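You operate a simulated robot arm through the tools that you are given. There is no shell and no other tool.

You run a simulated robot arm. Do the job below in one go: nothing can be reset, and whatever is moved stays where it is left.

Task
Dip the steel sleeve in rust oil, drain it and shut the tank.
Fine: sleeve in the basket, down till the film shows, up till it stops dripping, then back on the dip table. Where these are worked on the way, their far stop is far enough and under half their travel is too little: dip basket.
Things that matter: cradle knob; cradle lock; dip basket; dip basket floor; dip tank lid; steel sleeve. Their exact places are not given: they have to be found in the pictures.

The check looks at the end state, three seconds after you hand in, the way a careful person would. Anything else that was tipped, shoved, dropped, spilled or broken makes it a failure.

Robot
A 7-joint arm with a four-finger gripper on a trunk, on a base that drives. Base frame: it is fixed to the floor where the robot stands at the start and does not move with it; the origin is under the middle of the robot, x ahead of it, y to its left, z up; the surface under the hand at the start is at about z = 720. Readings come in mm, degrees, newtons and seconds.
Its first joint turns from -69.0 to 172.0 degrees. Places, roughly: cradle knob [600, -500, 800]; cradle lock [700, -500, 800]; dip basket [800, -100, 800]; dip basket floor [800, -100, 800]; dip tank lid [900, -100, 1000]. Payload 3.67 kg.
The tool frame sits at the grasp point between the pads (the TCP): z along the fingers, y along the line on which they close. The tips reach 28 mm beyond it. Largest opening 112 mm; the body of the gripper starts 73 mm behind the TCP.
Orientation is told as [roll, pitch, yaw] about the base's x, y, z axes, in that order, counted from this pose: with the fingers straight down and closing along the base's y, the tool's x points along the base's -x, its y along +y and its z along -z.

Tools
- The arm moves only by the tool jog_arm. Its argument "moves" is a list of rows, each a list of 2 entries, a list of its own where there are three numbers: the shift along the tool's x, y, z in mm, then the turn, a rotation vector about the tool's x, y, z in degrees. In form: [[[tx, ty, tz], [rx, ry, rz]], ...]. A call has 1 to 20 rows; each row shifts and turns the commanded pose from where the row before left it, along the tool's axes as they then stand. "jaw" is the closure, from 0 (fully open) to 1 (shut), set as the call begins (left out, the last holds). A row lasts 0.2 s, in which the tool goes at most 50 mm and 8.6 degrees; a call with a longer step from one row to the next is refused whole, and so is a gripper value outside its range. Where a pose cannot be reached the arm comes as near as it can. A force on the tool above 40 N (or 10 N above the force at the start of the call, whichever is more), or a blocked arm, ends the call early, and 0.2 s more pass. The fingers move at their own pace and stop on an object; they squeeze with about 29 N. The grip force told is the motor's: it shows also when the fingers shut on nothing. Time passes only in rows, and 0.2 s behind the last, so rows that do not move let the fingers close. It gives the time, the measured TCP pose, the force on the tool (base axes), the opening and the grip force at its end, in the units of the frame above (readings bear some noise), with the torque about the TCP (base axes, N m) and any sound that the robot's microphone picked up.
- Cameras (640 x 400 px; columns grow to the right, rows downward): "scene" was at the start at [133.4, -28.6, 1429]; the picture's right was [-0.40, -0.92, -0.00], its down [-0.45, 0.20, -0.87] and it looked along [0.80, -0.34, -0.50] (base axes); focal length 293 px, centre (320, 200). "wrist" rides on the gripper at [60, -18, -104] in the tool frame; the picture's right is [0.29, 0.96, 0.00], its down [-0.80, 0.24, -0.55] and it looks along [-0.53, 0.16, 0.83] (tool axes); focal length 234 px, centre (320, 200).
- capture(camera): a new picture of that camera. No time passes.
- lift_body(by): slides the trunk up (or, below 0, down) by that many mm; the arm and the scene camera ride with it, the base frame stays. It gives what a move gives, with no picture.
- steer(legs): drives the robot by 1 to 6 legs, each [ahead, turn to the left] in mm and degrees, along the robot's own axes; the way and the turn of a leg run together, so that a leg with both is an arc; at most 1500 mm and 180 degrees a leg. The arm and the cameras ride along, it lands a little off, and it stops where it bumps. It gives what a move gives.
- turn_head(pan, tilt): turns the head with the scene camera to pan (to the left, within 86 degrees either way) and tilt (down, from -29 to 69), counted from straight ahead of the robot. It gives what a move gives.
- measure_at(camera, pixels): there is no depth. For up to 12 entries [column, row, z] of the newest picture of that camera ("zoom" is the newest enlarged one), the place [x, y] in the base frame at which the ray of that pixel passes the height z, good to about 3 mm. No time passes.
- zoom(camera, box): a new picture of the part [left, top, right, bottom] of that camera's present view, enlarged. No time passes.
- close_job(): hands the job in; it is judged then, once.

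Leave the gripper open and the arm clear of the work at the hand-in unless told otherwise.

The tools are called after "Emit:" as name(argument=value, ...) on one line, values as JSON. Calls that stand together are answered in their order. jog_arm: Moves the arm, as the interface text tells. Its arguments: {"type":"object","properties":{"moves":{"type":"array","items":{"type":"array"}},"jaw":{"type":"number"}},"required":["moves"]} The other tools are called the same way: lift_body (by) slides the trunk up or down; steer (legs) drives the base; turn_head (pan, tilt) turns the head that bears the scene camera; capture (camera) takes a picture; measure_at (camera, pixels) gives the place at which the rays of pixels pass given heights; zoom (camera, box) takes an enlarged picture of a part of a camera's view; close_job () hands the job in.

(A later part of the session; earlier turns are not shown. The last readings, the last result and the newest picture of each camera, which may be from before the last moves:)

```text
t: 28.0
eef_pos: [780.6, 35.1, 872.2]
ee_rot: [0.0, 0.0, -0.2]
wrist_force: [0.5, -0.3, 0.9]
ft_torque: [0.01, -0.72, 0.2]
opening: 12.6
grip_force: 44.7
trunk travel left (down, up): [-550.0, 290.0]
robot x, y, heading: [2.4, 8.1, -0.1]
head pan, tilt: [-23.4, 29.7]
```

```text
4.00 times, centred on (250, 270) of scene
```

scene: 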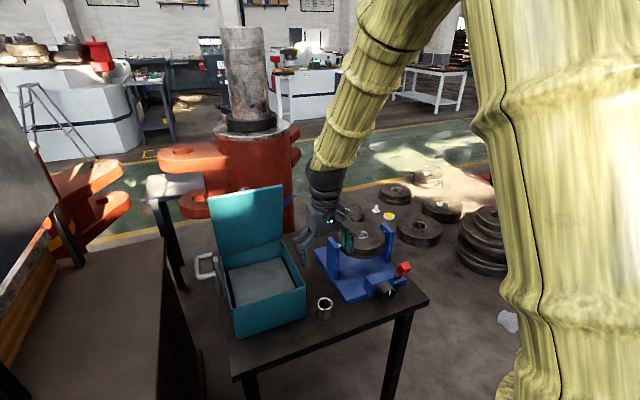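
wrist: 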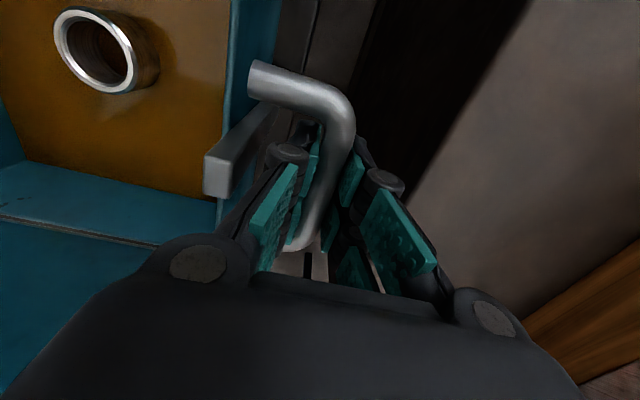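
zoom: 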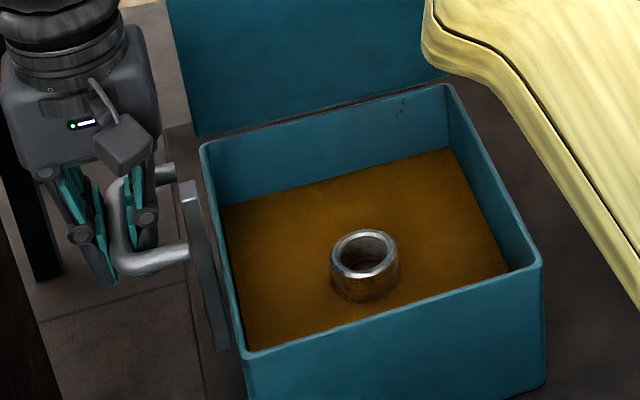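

The basket follows and the floor is now below the brown oil; the sleeve is partly submerged. I keep going down in small steps.

Emit:
jog_arm(moves=[[[0, 0, 4], [0, 0, 0]], [[0, 0, 4], [0, 0, 0]], [[0, 0, 4], [0, 0, 0]], [[0, 0, 4], [0, 0, 0]], [[0, 0, 4], [0, 0, 0]], [[0, 0, 0], [0, 0, 0]]])

Emit:
capture(camera="wrist")

Emit:
zoom(camera="scene", box=[170, 220, 330, 320])

```text
t: 29.4
eef_pos: [780.7, 34.6, 853.6]
ee_rot: [-0.1, 0.0, -0.2]
wrist_force: [10.4, 4.7, 1.5]
ft_torque: [-0.01, -1.12, 0.25]
opening: 12.7
grip_force: 45.1
trunk travel left (down, up): [-550.0, 290.0]
robot x, y, heading: [-0.1, 8.6, 0.1]
head pan, tilt: [-23.4, 29.7]
```

```text
taken
```

wrist: 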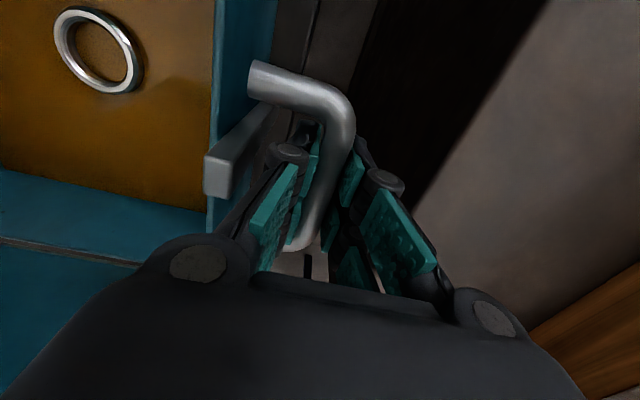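

```text
4.00 times, centred on (250, 270) of scene
```

zoom: 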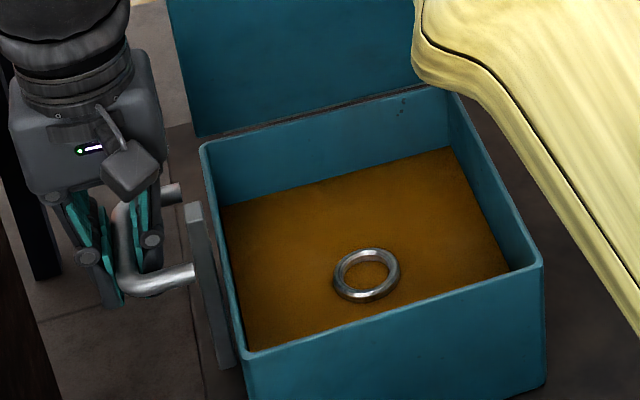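

Only the sleeve's rim still shows. Down further toward the stop.

Emit:
jog_arm(moves=[[[0, 0, 4], [0, 0, 0]], [[0, 0, 4], [0, 0, 0]], [[0, 0, 4], [0, 0, 0]], [[0, 0, 4], [0, 0, 0]], [[0, 0, 0], [0, 0, 0]]])

Emit:
capture(camera="wrist")

Emit:
zoom(camera="scene", box=[170, 220, 330, 320])

```text
t: 30.6
eef_pos: [778.1, 34.6, 836.0]
ee_rot: [-0.1, 0.3, -0.1]
wrist_force: [-4.1, 2.3, 1.8]
ft_torque: [-0.05, -0.07, 0.16]
opening: 13.7
grip_force: 44.8
trunk travel left (down, up): [-550.0, 290.0]
robot x, y, heading: [-2.0, 4.0, -0.1]
head pan, tilt: [-23.4, 29.7]
```

```text
taken
```

wrist: 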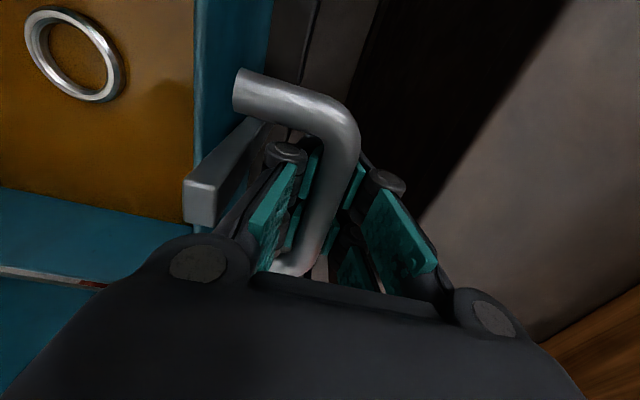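

```text
4.00 times, centred on (250, 270) of scene
```

zoom: 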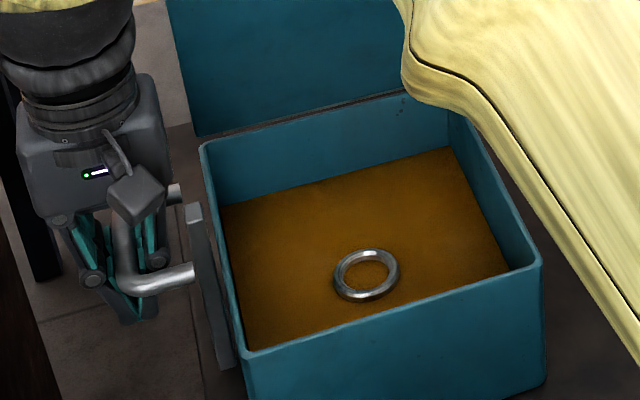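

The handle stayed at about z 853 and the fingers slid 16 mm past it, so this looks like its lower stop. I dwell 2 s and look closely at the sleeve.

Emit:
jog_arm(moves=[[[0, 0, 0], [0, 0, 0]], [[0, 0, 0], [0, 0, 0]], [[0, 0, 0], [0, 0, 0]], [[0, 0, 0], [0, 0, 0]], [[0, 0, 0], [0, 0, 0]], [[0, 0, 0], [0, 0, 0]], [[0, 0, 0], [0, 0, 0]], [[0, 0, 0], [0, 0, 0]], [[0, 0, 0], [0, 0, 0]], [[0, 0, 0], [0, 0, 0]]])

Emit:
zoom(camera="scene", box=[240, 260, 290, 310])

Emit:
zoom(camera="wrist", box=[0, 0, 380, 240])

```text
t: 32.8
eef_pos: [780.2, 32.8, 838.5]
ee_rot: [0.0, 0.0, -0.2]
wrist_force: [-31.7, 0.0, -14.3]
ft_torque: [0.0, -0.48, 0.12]
opening: 13.8
grip_force: 45.3
trunk travel left (down, up): [-550.0, 290.0]
robot x, y, heading: [1.2, 4.4, -0.1]
head pan, tilt: [-23.4, 29.7]
```

```text
8.00 times, centred on (265, 285) of scene
```

zoom: 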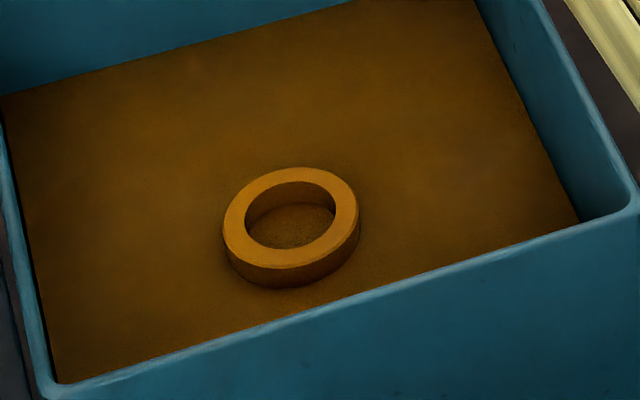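

```text
1.67 times, centred on (190, 120) of wrist
```

zoom: 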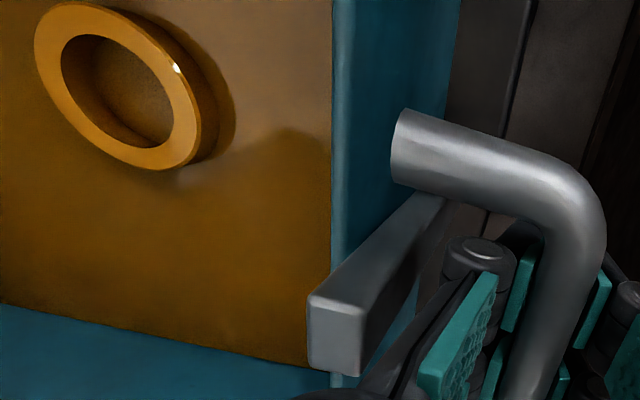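

The film now shows: the sleeve turned oil-coloured. Some x load (−32 N) is on the grip, so I ease 1.5 mm toward −x, then draw the handle up slowly.

Emit:
jog_arm(moves=[[[1.5, 0, -1], [0, 0, 0]], [[0, 0, 0], [0, 0, 0]]])

Emit:
jog_arm(moves=[[[0, 0, -4], [0, 0, 0]], [[0, 0, -4], [0, 0, 0]], [[0, 0, -4], [0, 0, 0]], [[0, 0, -4], [0, 0, 0]], [[0, 0, -4], [0, 0, 0]], [[0, 0, 0], [0, 0, 0]]])

Emit:
capture(camera="wrist")

Emit:
zoom(camera="scene", box=[170, 220, 330, 320])

```text
t: 33.4
eef_pos: [780.3, 33.4, 839.7]
ee_rot: [0.0, -0.1, -0.2]
wrist_force: [-17.4, 0.7, -12.3]
ft_torque: [-0.03, 0.05, 0.22]
opening: 13.5
grip_force: 44.9
trunk travel left (down, up): [-550.0, 290.0]
robot x, y, heading: [-2.4, 6.8, 0.2]
head pan, tilt: [-23.4, 29.7]
```

```text
t: 34.8
eef_pos: [780.8, 34.3, 860.1]
ee_rot: [0.0, 0.0, -0.1]
wrist_force: [-1.3, 2.4, -11.0]
ft_torque: [-0.05, -1.05, 0.14]
opening: 14.2
grip_force: 45.1
trunk travel left (down, up): [-550.0, 290.0]
robot x, y, heading: [0.6, 5.7, 0.1]
head pan, tilt: [-23.4, 29.7]
```

```text
taken
```

wrist: 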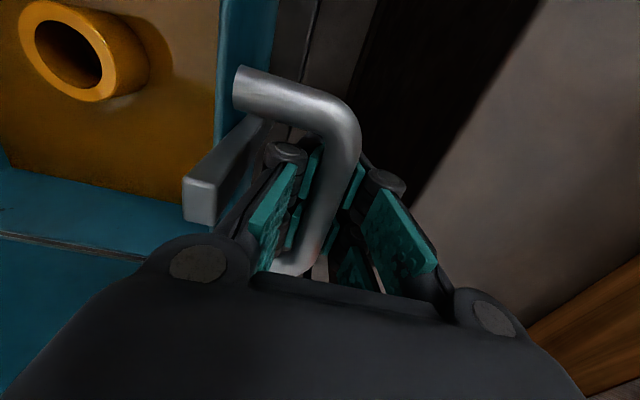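

```text
4.00 times, centred on (250, 270) of scene
```

zoom: 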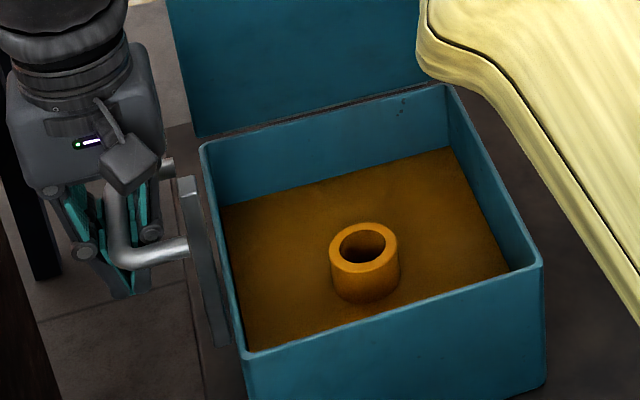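

It rises with the hand. Up another ~28 mm until the top stop.

Emit:
jog_arm(moves=[[[0, 0, -4], [0, 0, 0]], [[0, 0, -4], [0, 0, 0]], [[0, 0, -4], [0, 0, 0]], [[0, 0, -4], [0, 0, 0]], [[0, 0, -4], [0, 0, 0]], [[0, 0, -4], [0, 0, 0]], [[0, 0, -4], [0, 0, 0]], [[0, 0, 0], [0, 0, 0]]])

Emit:
capture(camera="wrist")

Emit:
zoom(camera="scene", box=[170, 220, 330, 320])

```text
t: 36.6
eef_pos: [780.5, 34.6, 885.0]
ee_rot: [0.0, 0.1, -0.2]
wrist_force: [-2.9, 3.8, -16.9]
ft_torque: [-0.07, -1.2, 0.08]
opening: 13.5
grip_force: 44.7
trunk travel left (down, up): [-550.0, 290.0]
robot x, y, heading: [-0.9, 9.7, -0.2]
head pan, tilt: [-23.4, 29.7]
```

```text
taken
```

wrist: 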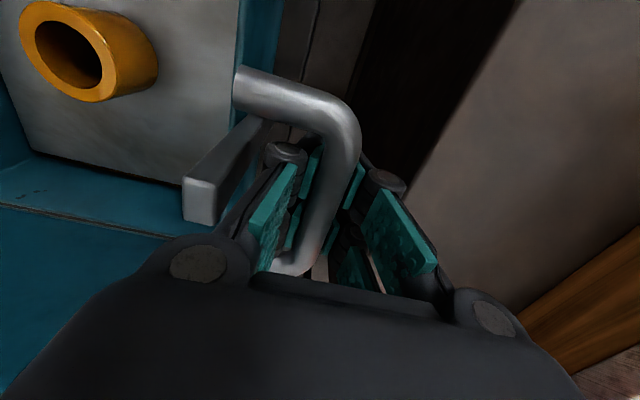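

```text
4.00 times, centred on (250, 270) of scene
```

zoom: 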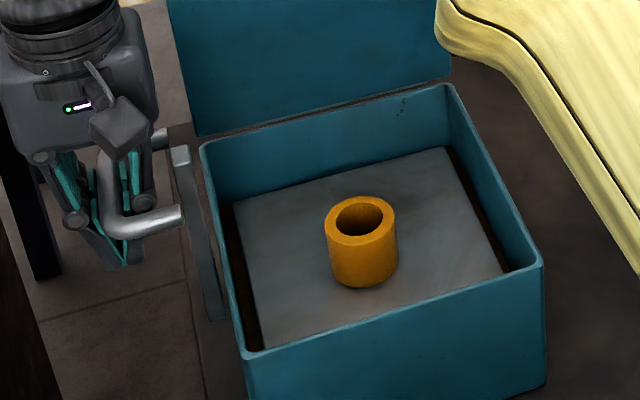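

The floor is out of the oil again. I nudge up a few more mm to find the top stop, then hold to let it drip.

Emit:
jog_arm(moves=[[[0, 0, -3], [0, 0, 0]], [[0, 0, -3], [0, 0, 0]], [[0, 0, -3], [0, 0, 0]], [[0, 0, 0], [0, 0, 0]], [[0, 0, 0], [0, 0, 0]]])

Emit:
capture(camera="wrist")

Emit:
zoom(camera="scene", box=[185, 240, 305, 310])

```text
t: 37.1
eef_pos: [779.0, 35.3, 886.0]
ee_rot: [-0.1, 0.3, -0.2]
wrist_force: [14.4, 1.3, -22.5]
ft_torque: [0.0, -1.09, -0.02]
opening: 13.9
grip_force: 44.9
trunk travel left (down, up): [-550.0, 290.0]
robot x, y, heading: [-0.2, 8.1, 0.1]
head pan, tilt: [-23.4, 29.7]
stopped in row 2: the force on the tool passed its limit at 42 N (the readings are from after the stop); the commanded pose is now the measured one
```

```text
taken
```

wrist: 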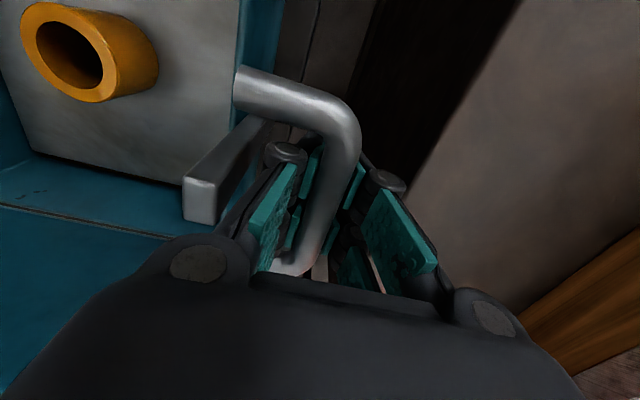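

```text
5.33 times, centred on (245, 275) of scene
```

zoom: 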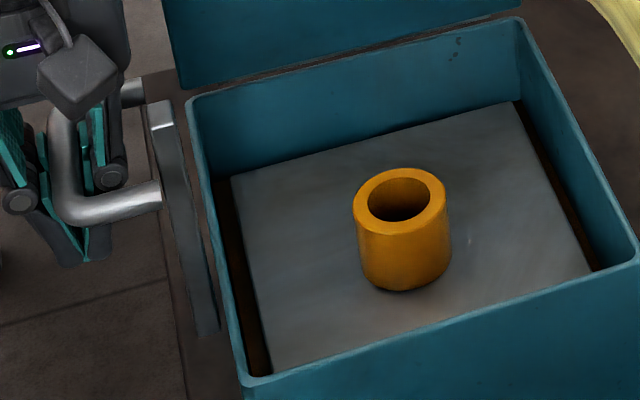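

The top stop is reached (42 N). I hold here for some seconds so the oil drains, then look for drips.

Emit:
jog_arm(moves=[[[0, 0, 1], [0, 0, 0]], [[0, 0, 0], [0, 0, 0]], [[0, 0, 0], [0, 0, 0]], [[0, 0, 0], [0, 0, 0]], [[0, 0, 0], [0, 0, 0]], [[0, 0, 0], [0, 0, 0]], [[0, 0, 0], [0, 0, 0]], [[0, 0, 0], [0, 0, 0]], [[0, 0, 0], [0, 0, 0]], [[0, 0, 0], [0, 0, 0]], [[0, 0, 0], [0, 0, 0]], [[0, 0, 0], [0, 0, 0]], [[0, 0, 0], [0, 0, 0]], [[0, 0, 0], [0, 0, 0]], [[0, 0, 0], [0, 0, 0]], [[0, 0, 0], [0, 0, 0]], [[0, 0, 0], [0, 0, 0]], [[0, 0, 0], [0, 0, 0]], [[0, 0, 0], [0, 0, 0]], [[0, 0, 0], [0, 0, 0]]])

Emit:
zoom(camera="scene", box=[230, 240, 305, 310])

```text
t: 41.3
eef_pos: [779.6, 34.7, 883.5]
ee_rot: [-0.1, 0.3, -0.1]
wrist_force: [25.1, 1.9, -9.5]
ft_torque: [-0.03, 0.41, 0.08]
opening: 13.8
grip_force: 45.0
trunk travel left (down, up): [-550.0, 290.0]
robot x, y, heading: [0.3, 4.9, -0.1]
head pan, tilt: [-23.4, 29.7]
```

```text
5.71 times, centred on (268, 275) of scene
```

zoom: 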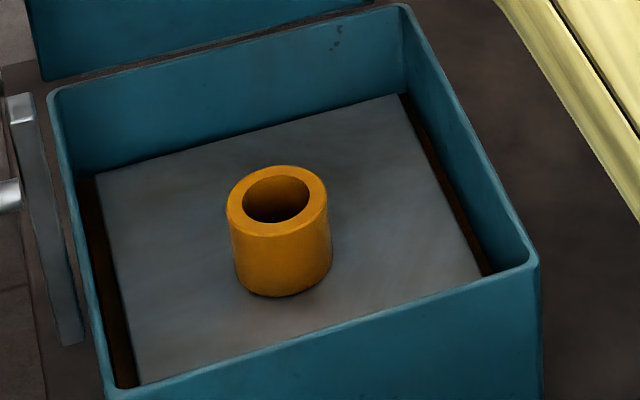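

No drops seen now. I relieve the x load, then open the jaw on the handle and see whether the basket stays up.

Emit:
jog_arm(moves=[[[-1.5, 0, 0], [0, 0, 0]], [[0, 0, 0], [0, 0, 0]]])

Emit:
jog_arm(moves=[[[0, 0, 0], [0, 0, 0]], [[0, 0, 0], [0, 0, 0]], [[0, 0, 0], [0, 0, 0]]], jaw=0.68)

Emit:
capture(camera="wrist")

Emit:
zoom(camera="scene", box=[185, 240, 305, 310])

```text
t: 41.9
eef_pos: [779.4, 34.8, 886.2]
ee_rot: [-0.1, 0.5, -0.2]
wrist_force: [8.9, -0.5, -14.9]
ft_torque: [-0.03, -0.35, 0.06]
opening: 13.7
grip_force: 44.6
trunk travel left (down, up): [-550.0, 290.0]
robot x, y, heading: [0.8, 3.9, 0.2]
head pan, tilt: [-23.4, 29.7]
```

```text
t: 42.7
eef_pos: [780.2, 34.5, 888.0]
ee_rot: [-0.1, 0.3, -0.1]
wrist_force: [1.3, -0.4, 0.3]
ft_torque: [0.0, 0.0, -0.01]
opening: 35.8
grip_force: 0.0
trunk travel left (down, up): [-550.0, 290.0]
robot x, y, heading: [-1.7, 8.2, -0.0]
head pan, tilt: [-23.4, 29.7]
```

```text
taken
```

wrist: 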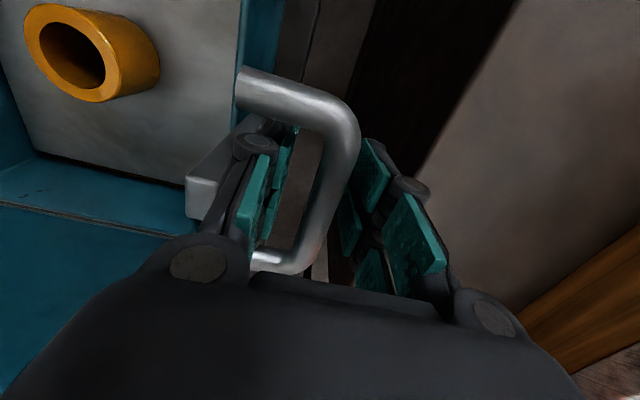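

```text
5.33 times, centred on (245, 275) of scene
```

zoom: 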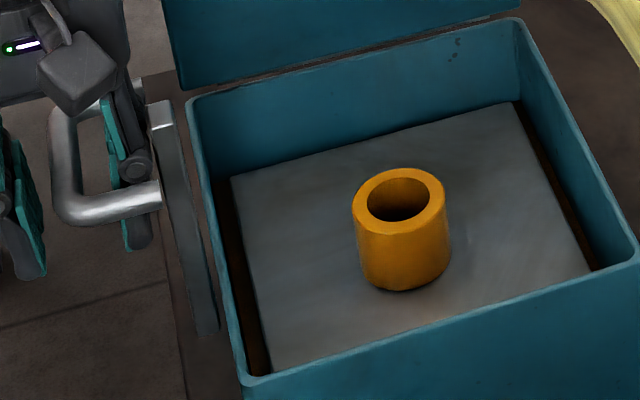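

The basket stays up. I rise straight out of the handle to z≈1010, then swing back above the sleeve turning to yaw 90.

Emit:
jog_arm(moves=[[[0, 1, -8], [0, 0, 0]], [[0, 0, -10], [0, 0, 0]], [[0, 0, -15], [0, 0, 0]], [[0, 0, -30], [0, 0, 0]], [[0, 0, -35], [0, 0, 0]], [[0, 0, -30], [0, 0, 0]], [[4.4, -39, 0], [0, 0, 0]], [[4.4, -39, 0], [0, 0, 0]], [[4.4, -39, 0], [0, 0, 0]], [[0, -38, 0], [0, 0, 0]], [[0, 0, 0], [0, 0, 0]]])

Emit:
capture(camera="wrist")

Emit:
zoom(camera="scene", box=[180, 200, 320, 320])

```text
t: 45.1
eef_pos: [765.5, -116.8, 1016.5]
ee_rot: [-0.1, 0.4, -0.3]
wrist_force: [0.3, 0.4, -0.8]
ft_torque: [0.0, 0.02, 0.0]
opening: 35.7
grip_force: 0.1
trunk travel left (down, up): [-550.0, 290.0]
robot x, y, heading: [-2.3, 7.4, -0.0]
head pan, tilt: [-23.4, 29.7]
```

```text
taken
```

wrist: 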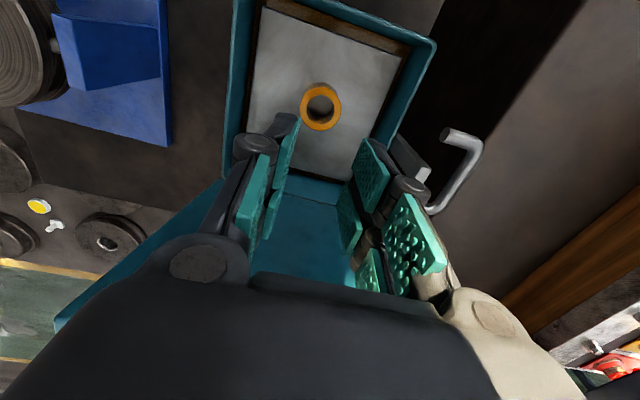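

```text
3.33 times, centred on (250, 260) of scene
```

zoom: 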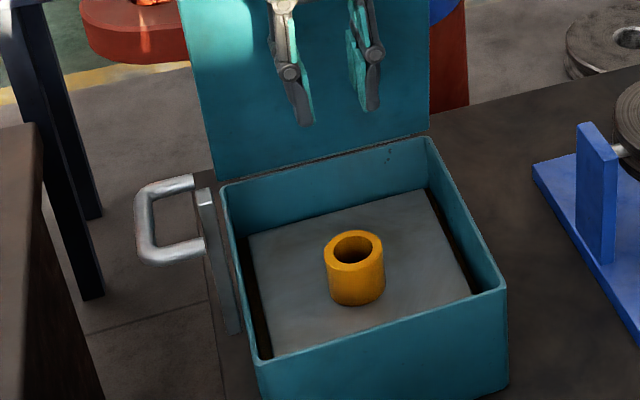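

The sleeve stands upright in the raised basket, no drips visible. I turn to yaw 90 and open the jaw.

Emit:
jog_arm(moves=[[[0, 0, 0], [0, 0, -8.2]], [[0, 0, 0], [0, 0, -8.2]], [[0, 0, 0], [0, 0, -8.2]], [[0, 0, 0], [0, 0, -8.2]], [[0, 0, 0], [0, 0, -8.2]], [[0, 0, 0], [0, 0, -8.2]], [[0, 0, 0], [0, 0, -8.2]], [[0, 0, 0], [0, 0, -8.2]], [[0, 0, 0], [0, 0, -8.2]], [[0, 0, 0], [0, 0, -8.2]], [[0, 0, 0], [0, 0, -8.2]], [[0, 0, 0], [0, 0, 0]]], jaw=0.25)

Emit:
capture(camera="wrist")

```text
t: 47.7
eef_pos: [767.2, -118.8, 1015.9]
ee_rot: [0.4, 0.0, 90.1]
wrist_force: [-0.4, 0.6, -0.1]
ft_torque: [0.02, 0.0, 0.01]
opening: 83.9
grip_force: 0.0
trunk travel left (down, up): [-550.0, 290.0]
robot x, y, heading: [0.6, 4.3, -0.4]
head pan, tilt: [-23.4, 29.7]
```

```text
taken
```

wrist: 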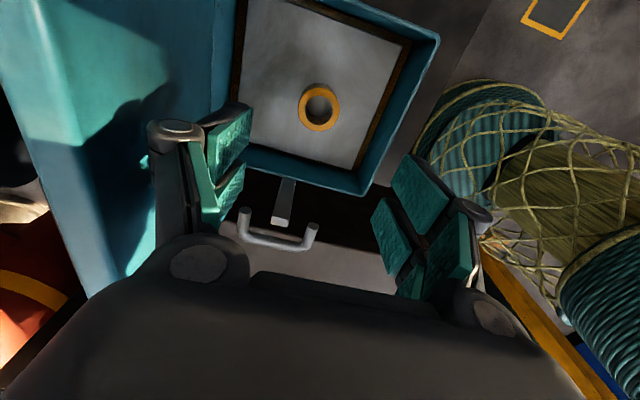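

Emit:
measure_at(camera="wrist", pixels=[[319, 107, 837], [299, 107, 837], [340, 107, 837], [319, 86, 837], [319, 129, 837]])

```text
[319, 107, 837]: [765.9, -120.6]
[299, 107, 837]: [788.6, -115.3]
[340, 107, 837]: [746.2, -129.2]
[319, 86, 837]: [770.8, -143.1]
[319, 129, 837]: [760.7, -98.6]
```

The sleeve is still at (767,−121). I lower over it to TCP z≈826.

Emit:
jog_arm(moves=[[[2, 0, 40], [0, 0, 0]], [[0, 0, 40], [0, 0, 0]], [[0, 0, 40], [0, 0, 0]], [[0, 0, 30], [0, 0, 0]], [[0, 0, 20], [0, 0, 0]], [[0, 0, 12], [0, 0, 0]], [[0, 0, 7], [0, 0, 0]], [[0, 0, 0], [0, 0, 0]]])

Emit:
capture(camera="wrist")

```text
t: 49.5
eef_pos: [766.7, -123.0, 827.4]
ee_rot: [0.3, 0.1, 90.0]
wrist_force: [-0.3, 0.0, 0.9]
ft_torque: [-0.04, 0.02, -0.01]
opening: 84.2
grip_force: 0.1
trunk travel left (down, up): [-550.0, 290.0]
robot x, y, heading: [0.8, 4.7, 0.3]
head pan, tilt: [-23.4, 29.7]
```

```text
taken
```

wrist: 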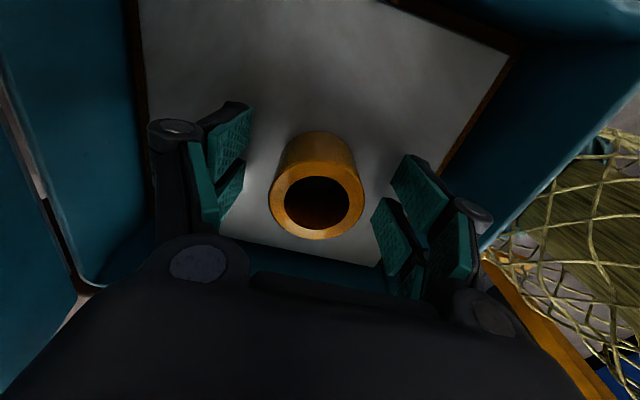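

Centred within 2 mm. I correct that, drop 2 mm and close.

Emit:
jog_arm(moves=[[[-2, 0, 2], [0, 0, 0]], [[0, 0, 0], [0, 0, 0]]])

Emit:
jog_arm(moves=[[[0, 0, 0], [0, 0, 0]], [[0, 0, 0], [0, 0, 0]], [[0, 0, 0], [0, 0, 0]], [[0, 0, 0], [0, 0, 0]]], jaw=1)

Emit:
jog_arm(moves=[[[0, 0, -3], [0, 0, 0]], [[0, 0, -5], [0, 0, 0]], [[0, 0, -10], [0, 0, 0]], [[0, 0, 0], [0, 0, 0]], [[0, 0, 0], [0, 0, 0]], [[0, 0, 0], [0, 0, 0]], [[0, 0, 0], [0, 0, 0]], [[0, 0, 0], [0, 0, 0]], [[0, 0, 0], [0, 0, 0]], [[0, 0, 0], [0, 0, 0]]])

Emit:
capture(camera="wrist")

Emit:
zoom(camera="scene", box=[220, 230, 320, 310])

```text
t: 50.1
eef_pos: [766.6, -120.0, 826.0]
ee_rot: [0.4, 0.1, 90.0]
wrist_force: [1.3, -0.4, -0.2]
ft_torque: [0.01, -0.04, 0.01]
opening: 84.0
grip_force: 0.0
trunk travel left (down, up): [-550.0, 290.0]
robot x, y, heading: [-1.6, 8.6, 0.2]
head pan, tilt: [-23.4, 29.7]
```

```text
t: 51.1
eef_pos: [765.3, -120.3, 824.2]
ee_rot: [0.4, 0.1, 89.9]
wrist_force: [-0.1, 0.6, -0.2]
ft_torque: [-0.03, 0.0, -0.01]
opening: 46.3
grip_force: 29.2
trunk travel left (down, up): [-550.0, 290.0]
robot x, y, heading: [-1.5, 4.2, -0.1]
head pan, tilt: [-23.4, 29.7]
```

```text
t: 53.3
eef_pos: [767.1, -120.7, 842.0]
ee_rot: [0.2, 0.2, 90.0]
wrist_force: [0.0, 0.5, -3.1]
ft_torque: [-0.01, -0.01, 0.02]
opening: 46.0
grip_force: 28.9
trunk travel left (down, up): [-550.0, 290.0]
robot x, y, heading: [1.1, 9.1, 0.1]
head pan, tilt: [-23.4, 29.7]
```

```text
taken
```

wrist: 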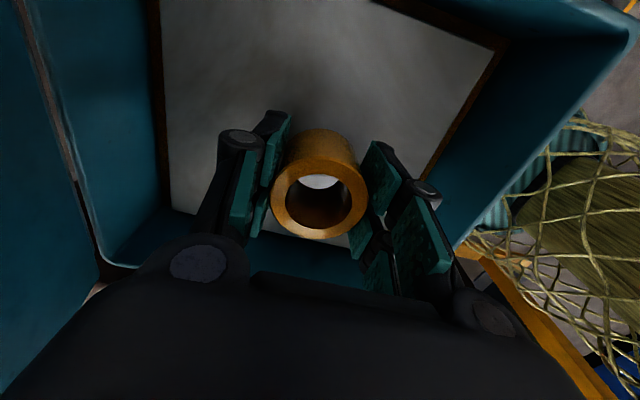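

```text
5.00 times, centred on (270, 270) of scene
```

zoom: 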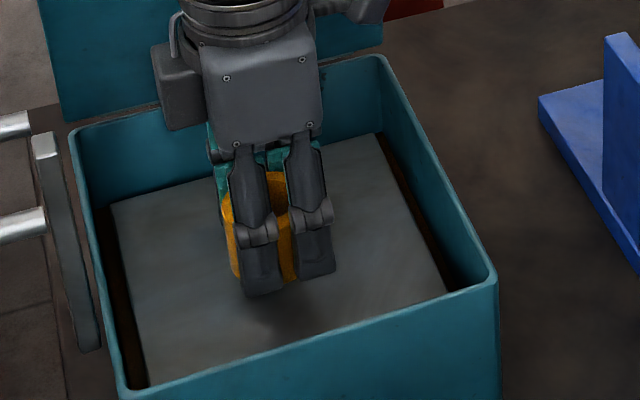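

The sleeve is held (46 mm), and nothing drips beneath it. I lift to z≈935 and carry it back over its old place, (658,−275).

Emit:
jog_arm(moves=[[[0, 0, -25], [0, 0, 0]], [[0, 0, -35], [0, 0, 0]], [[0, 0, -33], [0, 0, 0]], [[30.8, 21.6, 0], [0, 0, 0]], [[30.8, 21.6, 0], [0, 0, 0]], [[30.8, 21.6, 0], [0, 0, 0]], [[30.8, 21.6, 0], [0, 0, 0]], [[30.8, 21.6, 0], [0, 0, 0]], [[0, 0, 0], [0, 0, 0]]])

Emit:
capture(camera="wrist")

Emit:
zoom(camera="scene", box=[220, 220, 380, 340])

```text
t: 55.3
eef_pos: [659.3, -272.3, 935.1]
ee_rot: [0.3, 0.0, 90.0]
wrist_force: [1.1, 0.3, -3.4]
ft_torque: [0.0, 0.01, 0.01]
opening: 46.0
grip_force: 29.4
trunk travel left (down, up): [-550.0, 290.0]
robot x, y, heading: [1.9, 8.1, 0.1]
head pan, tilt: [-23.4, 29.7]
```

```text
taken
```

wrist: 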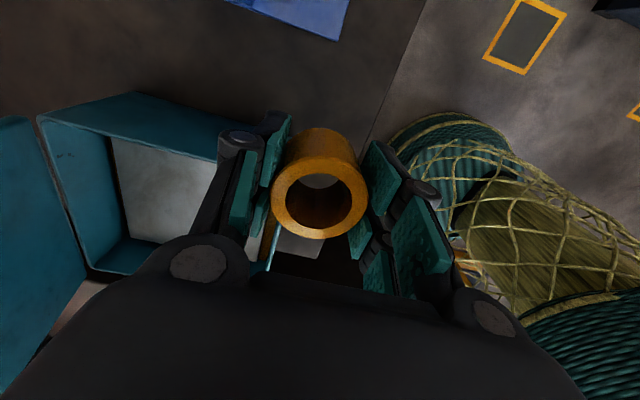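

```text
3.33 times, centred on (300, 280) of scene
```

zoom: 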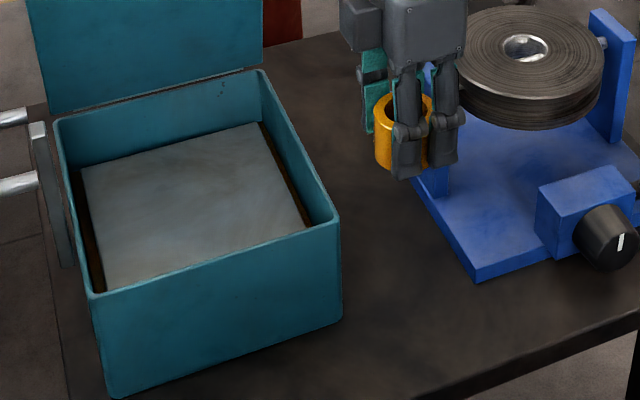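

Clear beneath. I lower to about z 757, then by 1–2 mm until the sleeve touches the table.

Emit:
jog_arm(moves=[[[3, 0, 35], [0, 0, 0]], [[0, 0, 40], [0, 0, 0]], [[0, 0, 40], [0, 0, 0]], [[0, 0, 35], [0, 0, 0]], [[0, 0, 18], [0, 0, 0]], [[0, 0, 8], [0, 0, 0]], [[0, 0, 0], [0, 0, 0]]])

Emit:
jog_arm(moves=[[[0, 0, 2], [0, 0, 0]], [[0, 0, 0], [0, 0, 0]]])

Emit:
jog_arm(moves=[[[0, 0, 1.5], [0, 0, 0]], [[0, 0, 0], [0, 0, 0]]])

```text
t: 56.9
eef_pos: [656.1, -274.9, 760.0]
ee_rot: [0.3, 0.1, 90.0]
wrist_force: [-0.1, 0.7, -2.9]
ft_torque: [0.02, 0.0, -0.02]
opening: 46.2
grip_force: 28.8
trunk travel left (down, up): [-550.0, 290.0]
robot x, y, heading: [-1.6, 7.0, -0.1]
head pan, tilt: [-23.4, 29.7]
```

```text
t: 57.5
eef_pos: [656.9, -275.4, 759.2]
ee_rot: [0.3, 0.1, 90.0]
wrist_force: [-0.5, -0.6, -2.5]
ft_torque: [-0.03, 0.02, 0.01]
opening: 45.7
grip_force: 29.2
trunk travel left (down, up): [-550.0, 290.0]
robot x, y, heading: [-2.7, 5.2, 0.1]
head pan, tilt: [-23.4, 29.7]
```

```text
t: 58.1
eef_pos: [657.3, -277.1, 756.7]
ee_rot: [0.3, 0.0, 89.9]
wrist_force: [-0.1, 0.0, -3.1]
ft_torque: [-0.03, -0.01, -0.01]
opening: 45.9
grip_force: 28.8
trunk travel left (down, up): [-550.0, 290.0]
robot x, y, heading: [-2.5, 6.8, -0.0]
head pan, tilt: [-23.4, 29.7]
```

Emit:
jog_arm(moves=[[[0, 0, 1.5], [0, 0, 0]], [[0, 0, 0], [0, 0, 0]]])

Emit:
jog_arm(moves=[[[0, 0, 1], [0, 0, 0]], [[0, 0, 0], [0, 0, 0]]])

Emit:
jog_arm(moves=[[[0, 0, 1], [0, 0, 0]], [[0, 0, 0], [0, 0, 0]]])

```text
t: 58.7
eef_pos: [656.9, -277.6, 755.4]
ee_rot: [0.3, 0.0, 90.0]
wrist_force: [-0.7, -0.5, -3.5]
ft_torque: [-0.01, 0.01, -0.02]
opening: 46.0
grip_force: 28.4
trunk travel left (down, up): [-550.0, 290.0]
robot x, y, heading: [-3.9, 9.9, -0.3]
head pan, tilt: [-23.4, 29.7]
```

```text
t: 59.3
eef_pos: [657.7, -276.9, 754.7]
ee_rot: [0.3, 0.0, 90.0]
wrist_force: [0.0, 0.2, -2.6]
ft_torque: [0.02, 0.01, -0.01]
opening: 45.8
grip_force: 28.9
trunk travel left (down, up): [-550.0, 290.0]
robot x, y, heading: [-1.2, 3.4, -0.2]
head pan, tilt: [-23.4, 29.7]
```

```text
t: 59.9
eef_pos: [656.1, -277.1, 752.6]
ee_rot: [0.3, 0.1, 90.1]
wrist_force: [0.0, -0.5, -1.4]
ft_torque: [-0.05, -0.01, 0.02]
opening: 45.5
grip_force: 29.0
trunk travel left (down, up): [-550.0, 290.0]
robot x, y, heading: [-3.8, 8.9, 0.3]
head pan, tilt: [-23.4, 29.7]
```

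The force starts to ease (−1.4 N), so it is just touching. One more 0.8 mm, then release.

Emit:
jog_arm(moves=[[[0, 0, 0.8], [0, 0, 0]], [[0, 0, 0], [0, 0, 0]]])

Emit:
jog_arm(moves=[[[0, 0, 0], [0, 0, 0]], [[0, 0, 0], [0, 0, 0]], [[0, 0, 0], [0, 0, 0]]], jaw=0.2)

Emit:
capture(camera="wrist")

```text
t: 60.5
eef_pos: [656.8, -276.0, 753.0]
ee_rot: [0.2, 0.1, 90.1]
wrist_force: [2.6, -2.8, 11.7]
ft_torque: [0.01, -0.07, -0.06]
opening: 45.9
grip_force: 28.8
trunk travel left (down, up): [-550.0, 290.0]
robot x, y, heading: [-1.0, 3.3, 0.1]
head pan, tilt: [-23.4, 29.7]
```

```text
t: 61.3
eef_pos: [656.2, -276.5, 751.8]
ee_rot: [0.3, 0.1, 90.0]
wrist_force: [0.2, 0.6, -0.5]
ft_torque: [0.0, 0.02, 0.0]
opening: 89.6
grip_force: 0.1
trunk travel left (down, up): [-550.0, 290.0]
robot x, y, heading: [1.3, 6.6, -0.0]
head pan, tilt: [-23.4, 29.7]
```

```text
taken
```

wrist: 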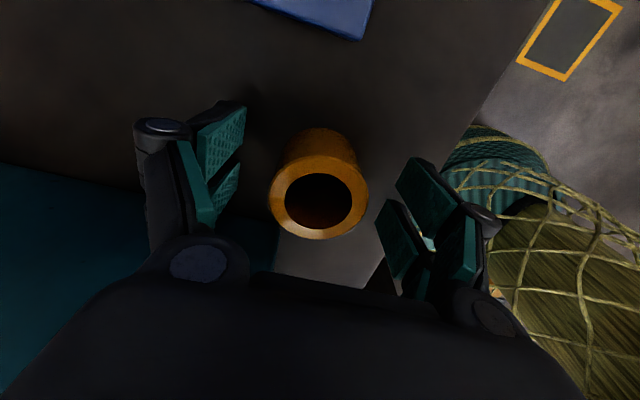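

The sleeve stands free on the table. I rise straight up to z≈1150 and look at the lid.

Emit:
jog_arm(moves=[[[0, 0, -20], [0, 0, 0]], [[0, 0, -40], [0, 0, 0]], [[0, 0, -45], [0, 0, 0]], [[0, 0, -45], [0, 0, 0]], [[0, 0, -45], [0, 0, 0]], [[0, 0, -45], [0, 0, 0]], [[0, 0, -45], [0, 0, 0]], [[0, 0, -45], [0, 0, 0]], [[0, 0, -45], [0, 0, 0]], [[0, 0, 0], [0, 0, 0]]])

Emit:
capture(camera="wrist")

Emit:
capture(camera="scene")

```text
t: 63.5
eef_pos: [657.2, -276.7, 1124.9]
ee_rot: [0.4, 0.1, 90.0]
wrist_force: [0.7, -0.4, -1.2]
ft_torque: [0.01, 0.01, 0.03]
opening: 89.9
grip_force: 0.1
trunk travel left (down, up): [-550.0, 290.0]
robot x, y, heading: [5.7, 7.1, -0.1]
head pan, tilt: [-23.4, 29.7]
```

```text
taken
```

wrist: 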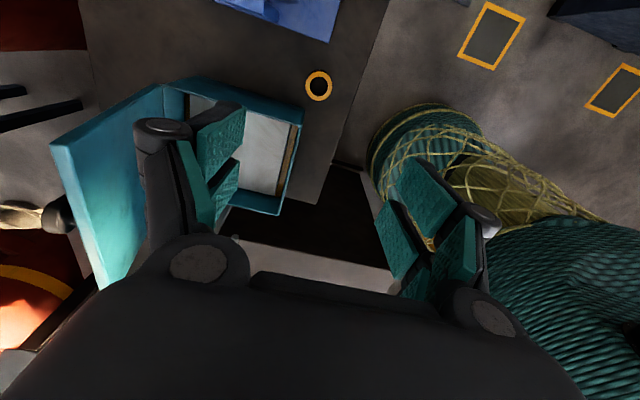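

```text
taken
```

scene: 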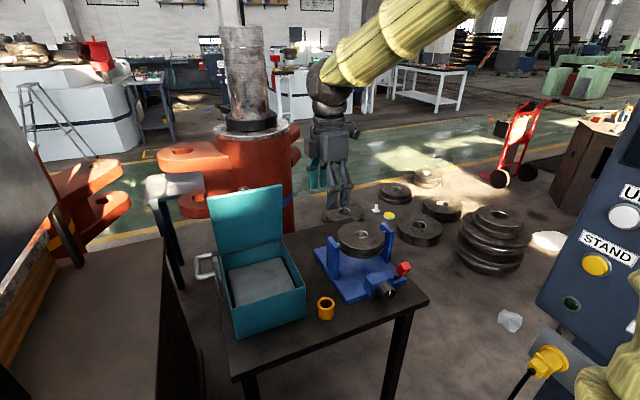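

I triangulate the lid's upper corners: scene (282,185) and (209,194); wrist (55,148) and (105,288).

Emit:
measure_at(camera="scene", pixels=[[282, 185, 1000], [282, 185, 1025], [282, 185, 1050], [282, 185, 1075], [209, 194, 1000], [209, 194, 1025], [209, 194, 1050], [209, 194, 1075]])

Emit:
measure_at(camera="wrist", pixels=[[55, 148, 1000], [55, 148, 1025], [55, 148, 1050], [105, 288, 1000], [105, 288, 1025], [105, 288, 1050]])

Emit:
zoom(camera="wrist", box=[0, 60, 320, 320])

Emit:
zoom(camera="scene", box=[190, 170, 310, 270])

```text
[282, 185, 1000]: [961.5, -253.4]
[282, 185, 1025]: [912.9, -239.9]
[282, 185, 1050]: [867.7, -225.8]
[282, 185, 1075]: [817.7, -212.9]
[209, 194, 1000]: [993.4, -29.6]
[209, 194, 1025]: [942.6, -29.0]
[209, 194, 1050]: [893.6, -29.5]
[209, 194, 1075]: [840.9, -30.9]
```

```text
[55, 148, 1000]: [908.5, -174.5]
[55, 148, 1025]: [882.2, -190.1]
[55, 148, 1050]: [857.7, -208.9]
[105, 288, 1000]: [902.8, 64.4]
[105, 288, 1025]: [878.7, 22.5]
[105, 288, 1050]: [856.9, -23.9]
```

```text
1.54 times, centred on (160, 190) of wrist
```

zoom: 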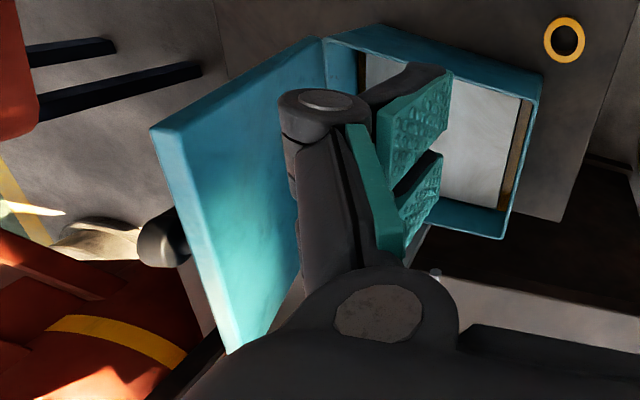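

```text
4.00 times, centred on (250, 220) of scene
```

zoom: 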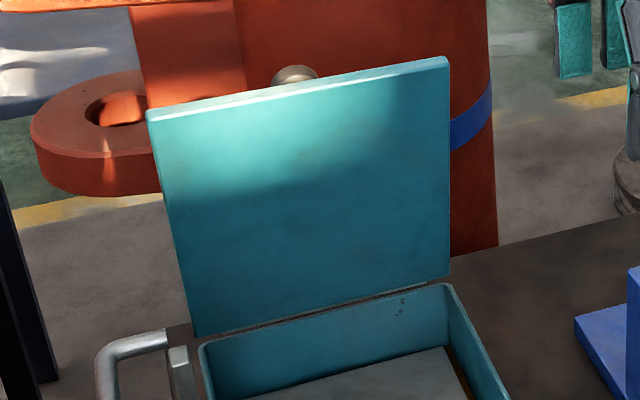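

The lid is nearly upright (top edge z≈1055, x≈865), and a round knob sits behind it. I locate the knob so that I can grip the top edge away from it.

Emit:
measure_at(camera="scene", pixels=[[243.75, 188, 1000], [243.75, 188, 1025], [243.75, 188, 1050], [207.5, 199.5, 1050], [207.5, 199.5, 1060], [281.3, 186.5, 1050], [281.3, 186.5, 1060]])

Emit:
measure_at(camera="wrist", pixels=[[59.4, 216, 960], [59.4, 216, 1000], [59.4, 216, 1025], [59.4, 216, 1050], [115, 290, 1050], [115, 290, 1060], [62, 145, 1050], [62, 145, 1060]])

```text
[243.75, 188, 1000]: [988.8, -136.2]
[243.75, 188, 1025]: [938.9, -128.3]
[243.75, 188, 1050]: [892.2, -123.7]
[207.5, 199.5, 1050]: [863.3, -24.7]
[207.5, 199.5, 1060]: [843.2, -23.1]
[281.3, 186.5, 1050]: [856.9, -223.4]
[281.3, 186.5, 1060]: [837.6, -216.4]
```

```text
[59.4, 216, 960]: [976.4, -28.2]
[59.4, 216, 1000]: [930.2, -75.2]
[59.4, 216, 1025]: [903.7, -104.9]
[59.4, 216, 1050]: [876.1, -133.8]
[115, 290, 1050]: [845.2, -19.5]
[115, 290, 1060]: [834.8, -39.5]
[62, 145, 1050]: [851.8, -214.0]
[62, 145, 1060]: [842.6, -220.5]
```

The knob is at y≈−125, so I will grip the lid's top edge at y≈−65. I move there at z≈1125, above the lid, with the jaw at about 70 mm.

Emit:
jog_arm(moves=[[[-30.3, -29.3, 0], [0, 0, 0]], [[-30.3, -29.3, 0], [0, 0, 0]], [[-30.3, -29.3, 0], [0, 0, 0]], [[-30.3, -29.3, 0], [0, 0, 0]], [[-30.3, -29.3, 0], [0, 0, 0]], [[-30.3, -29.3, 0], [0, 0, 0]], [[-30.3, -29.3, 0], [0, 0, 0]], [[0, 0, 0], [0, 0, 0]]], jaw=0.35)

Emit:
capture(camera="wrist")

Emit:
capture(camera="scene")

```text
t: 65.3
eef_pos: [862.9, -67.5, 1128.5]
ee_rot: [0.3, 0.0, 90.0]
wrist_force: [-0.7, 0.5, 0.1]
ft_torque: [0.01, -0.03, -0.01]
opening: 72.8
grip_force: 0.2
trunk travel left (down, up): [-550.0, 290.0]
robot x, y, heading: [-0.9, 10.6, -0.1]
head pan, tilt: [-23.4, 29.7]
```

```text
taken
```

wrist: 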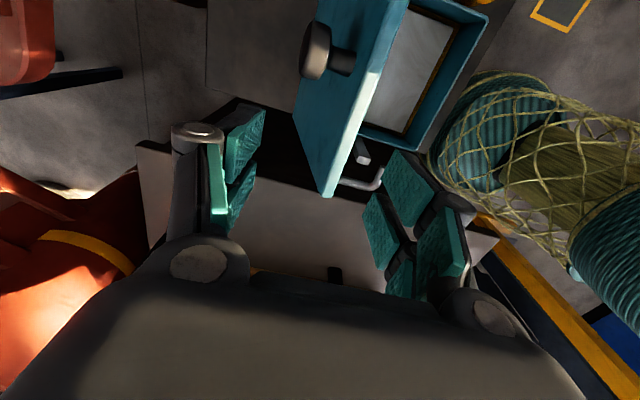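

```text
taken
```

scene: 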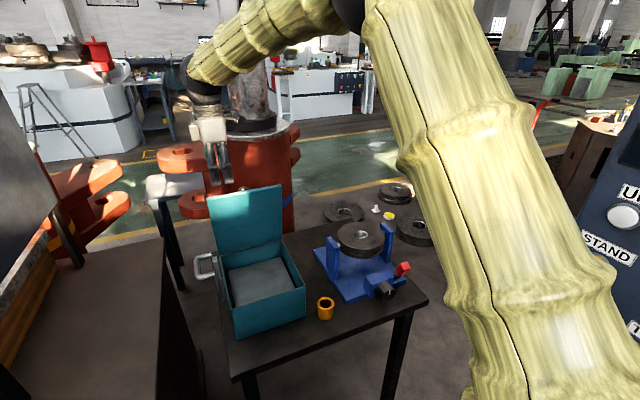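

I see the lid edge between the open fingers: its left end at about (327,195), the top edge running up to (405,15), the knob at (325,48). I measure them.

Emit:
measure_at(camera="wrist", pixels=[[321, 193, 1052], [332, 193, 1052], [356, 130, 1052], [347, 130, 1052], [312, 48, 1035], [340, 60, 1035], [296, 112, 870], [366, 120, 850]])

Emit:
zoom(camera="wrist", box=[220, 0, 460, 220])

```text
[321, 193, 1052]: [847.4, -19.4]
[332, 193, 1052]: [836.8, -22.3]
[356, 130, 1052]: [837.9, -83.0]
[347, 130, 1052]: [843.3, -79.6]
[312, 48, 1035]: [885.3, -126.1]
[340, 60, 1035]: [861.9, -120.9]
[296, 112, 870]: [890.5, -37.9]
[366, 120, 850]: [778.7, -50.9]
```

```text
1.82 times, centred on (340, 110) of wrist
```

zoom: 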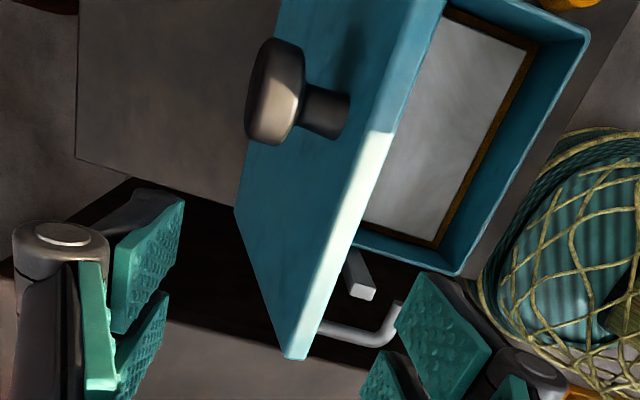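

The lid leans about 8° toward the tank (top edge x≈842, z≈1062) and stays there by itself, so its hinge seems to hold by friction. To be safe I straddle the top edge loosely with both fingers: shift to x≈848 and lower to TCP z≈1058.

Emit:
jog_arm(moves=[[[0, 16, 0], [0, 0, 0]], [[0, 0, 25], [0, 0, 0]], [[0, 0, 25], [0, 0, 0]], [[0, 0, 20], [0, 0, 0]], [[0, 0, 0], [0, 0, 0]]])

Emit:
capture(camera="wrist")

Emit:
zoom(camera="scene", box=[180, 120, 310, 300])

```text
t: 66.5
eef_pos: [846.5, -63.8, 1057.8]
ee_rot: [0.2, 0.1, 90.0]
wrist_force: [0.3, 0.0, 0.5]
ft_torque: [-0.02, -0.03, 0.01]
opening: 72.9
grip_force: 0.1
trunk travel left (down, up): [-550.0, 290.0]
robot x, y, heading: [-4.0, 2.2, -0.0]
head pan, tilt: [-23.4, 29.7]
```

```text
taken
```

wrist: 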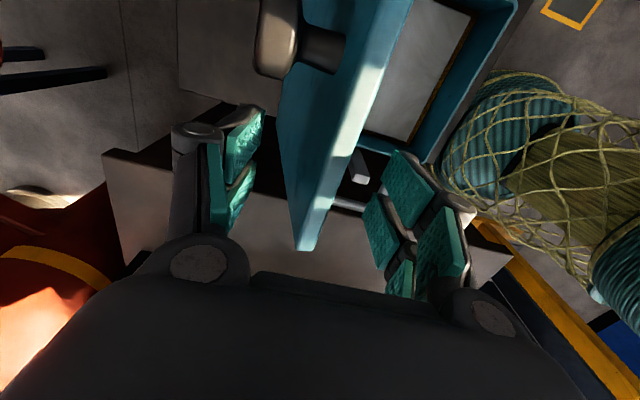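

```text
2.22 times, centred on (245, 210) of scene
```

zoom: 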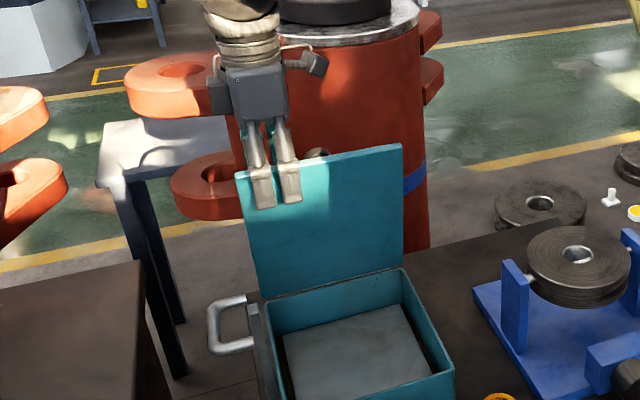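

The lid's edge stands between the fingers. I pull toward −x in small steps so that the rear finger brings the lid over.

Emit:
jog_arm(moves=[[[0, 8, 0], [0, 0, 0]], [[0, 8, 0], [0, 0, 0]], [[0, 8, 0], [0, 0, 0]], [[0, 8, 0], [0, 0, 0]], [[0, 8, 0], [0, 0, 0]], [[0, 8, 1], [0, 0, 0]], [[0, 8, 1], [0, 0, 0]], [[0, 0, 0], [0, 0, 0]]])

Emit:
capture(camera="wrist")

Emit:
zoom(camera="scene", box=[180, 120, 310, 300])

```text
t: 68.3
eef_pos: [791.1, -64.7, 1053.8]
ee_rot: [0.2, 0.0, 90.0]
wrist_force: [-1.3, 0.6, 0.2]
ft_torque: [-0.03, 0.03, -0.03]
opening: 72.7
grip_force: 0.0
trunk travel left (down, up): [-550.0, 290.0]
robot x, y, heading: [1.8, 8.7, -0.2]
head pan, tilt: [-23.4, 29.7]
```

```text
taken
```

wrist: 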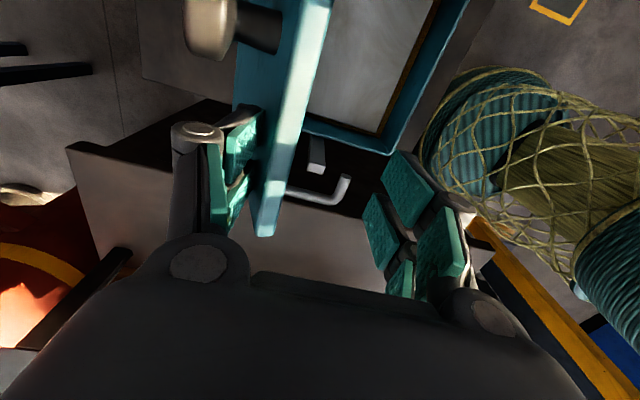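

```text
2.22 times, centred on (245, 210) of scene
```

zoom: 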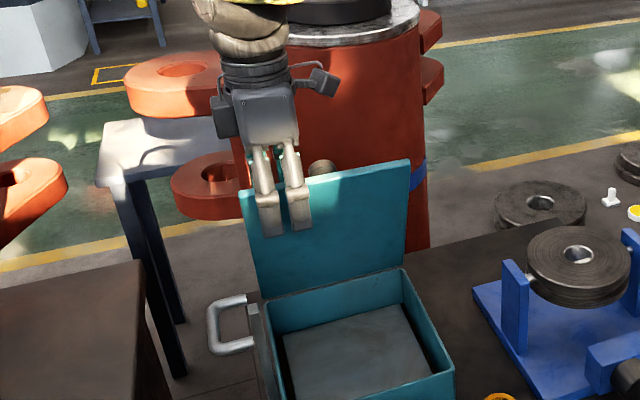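

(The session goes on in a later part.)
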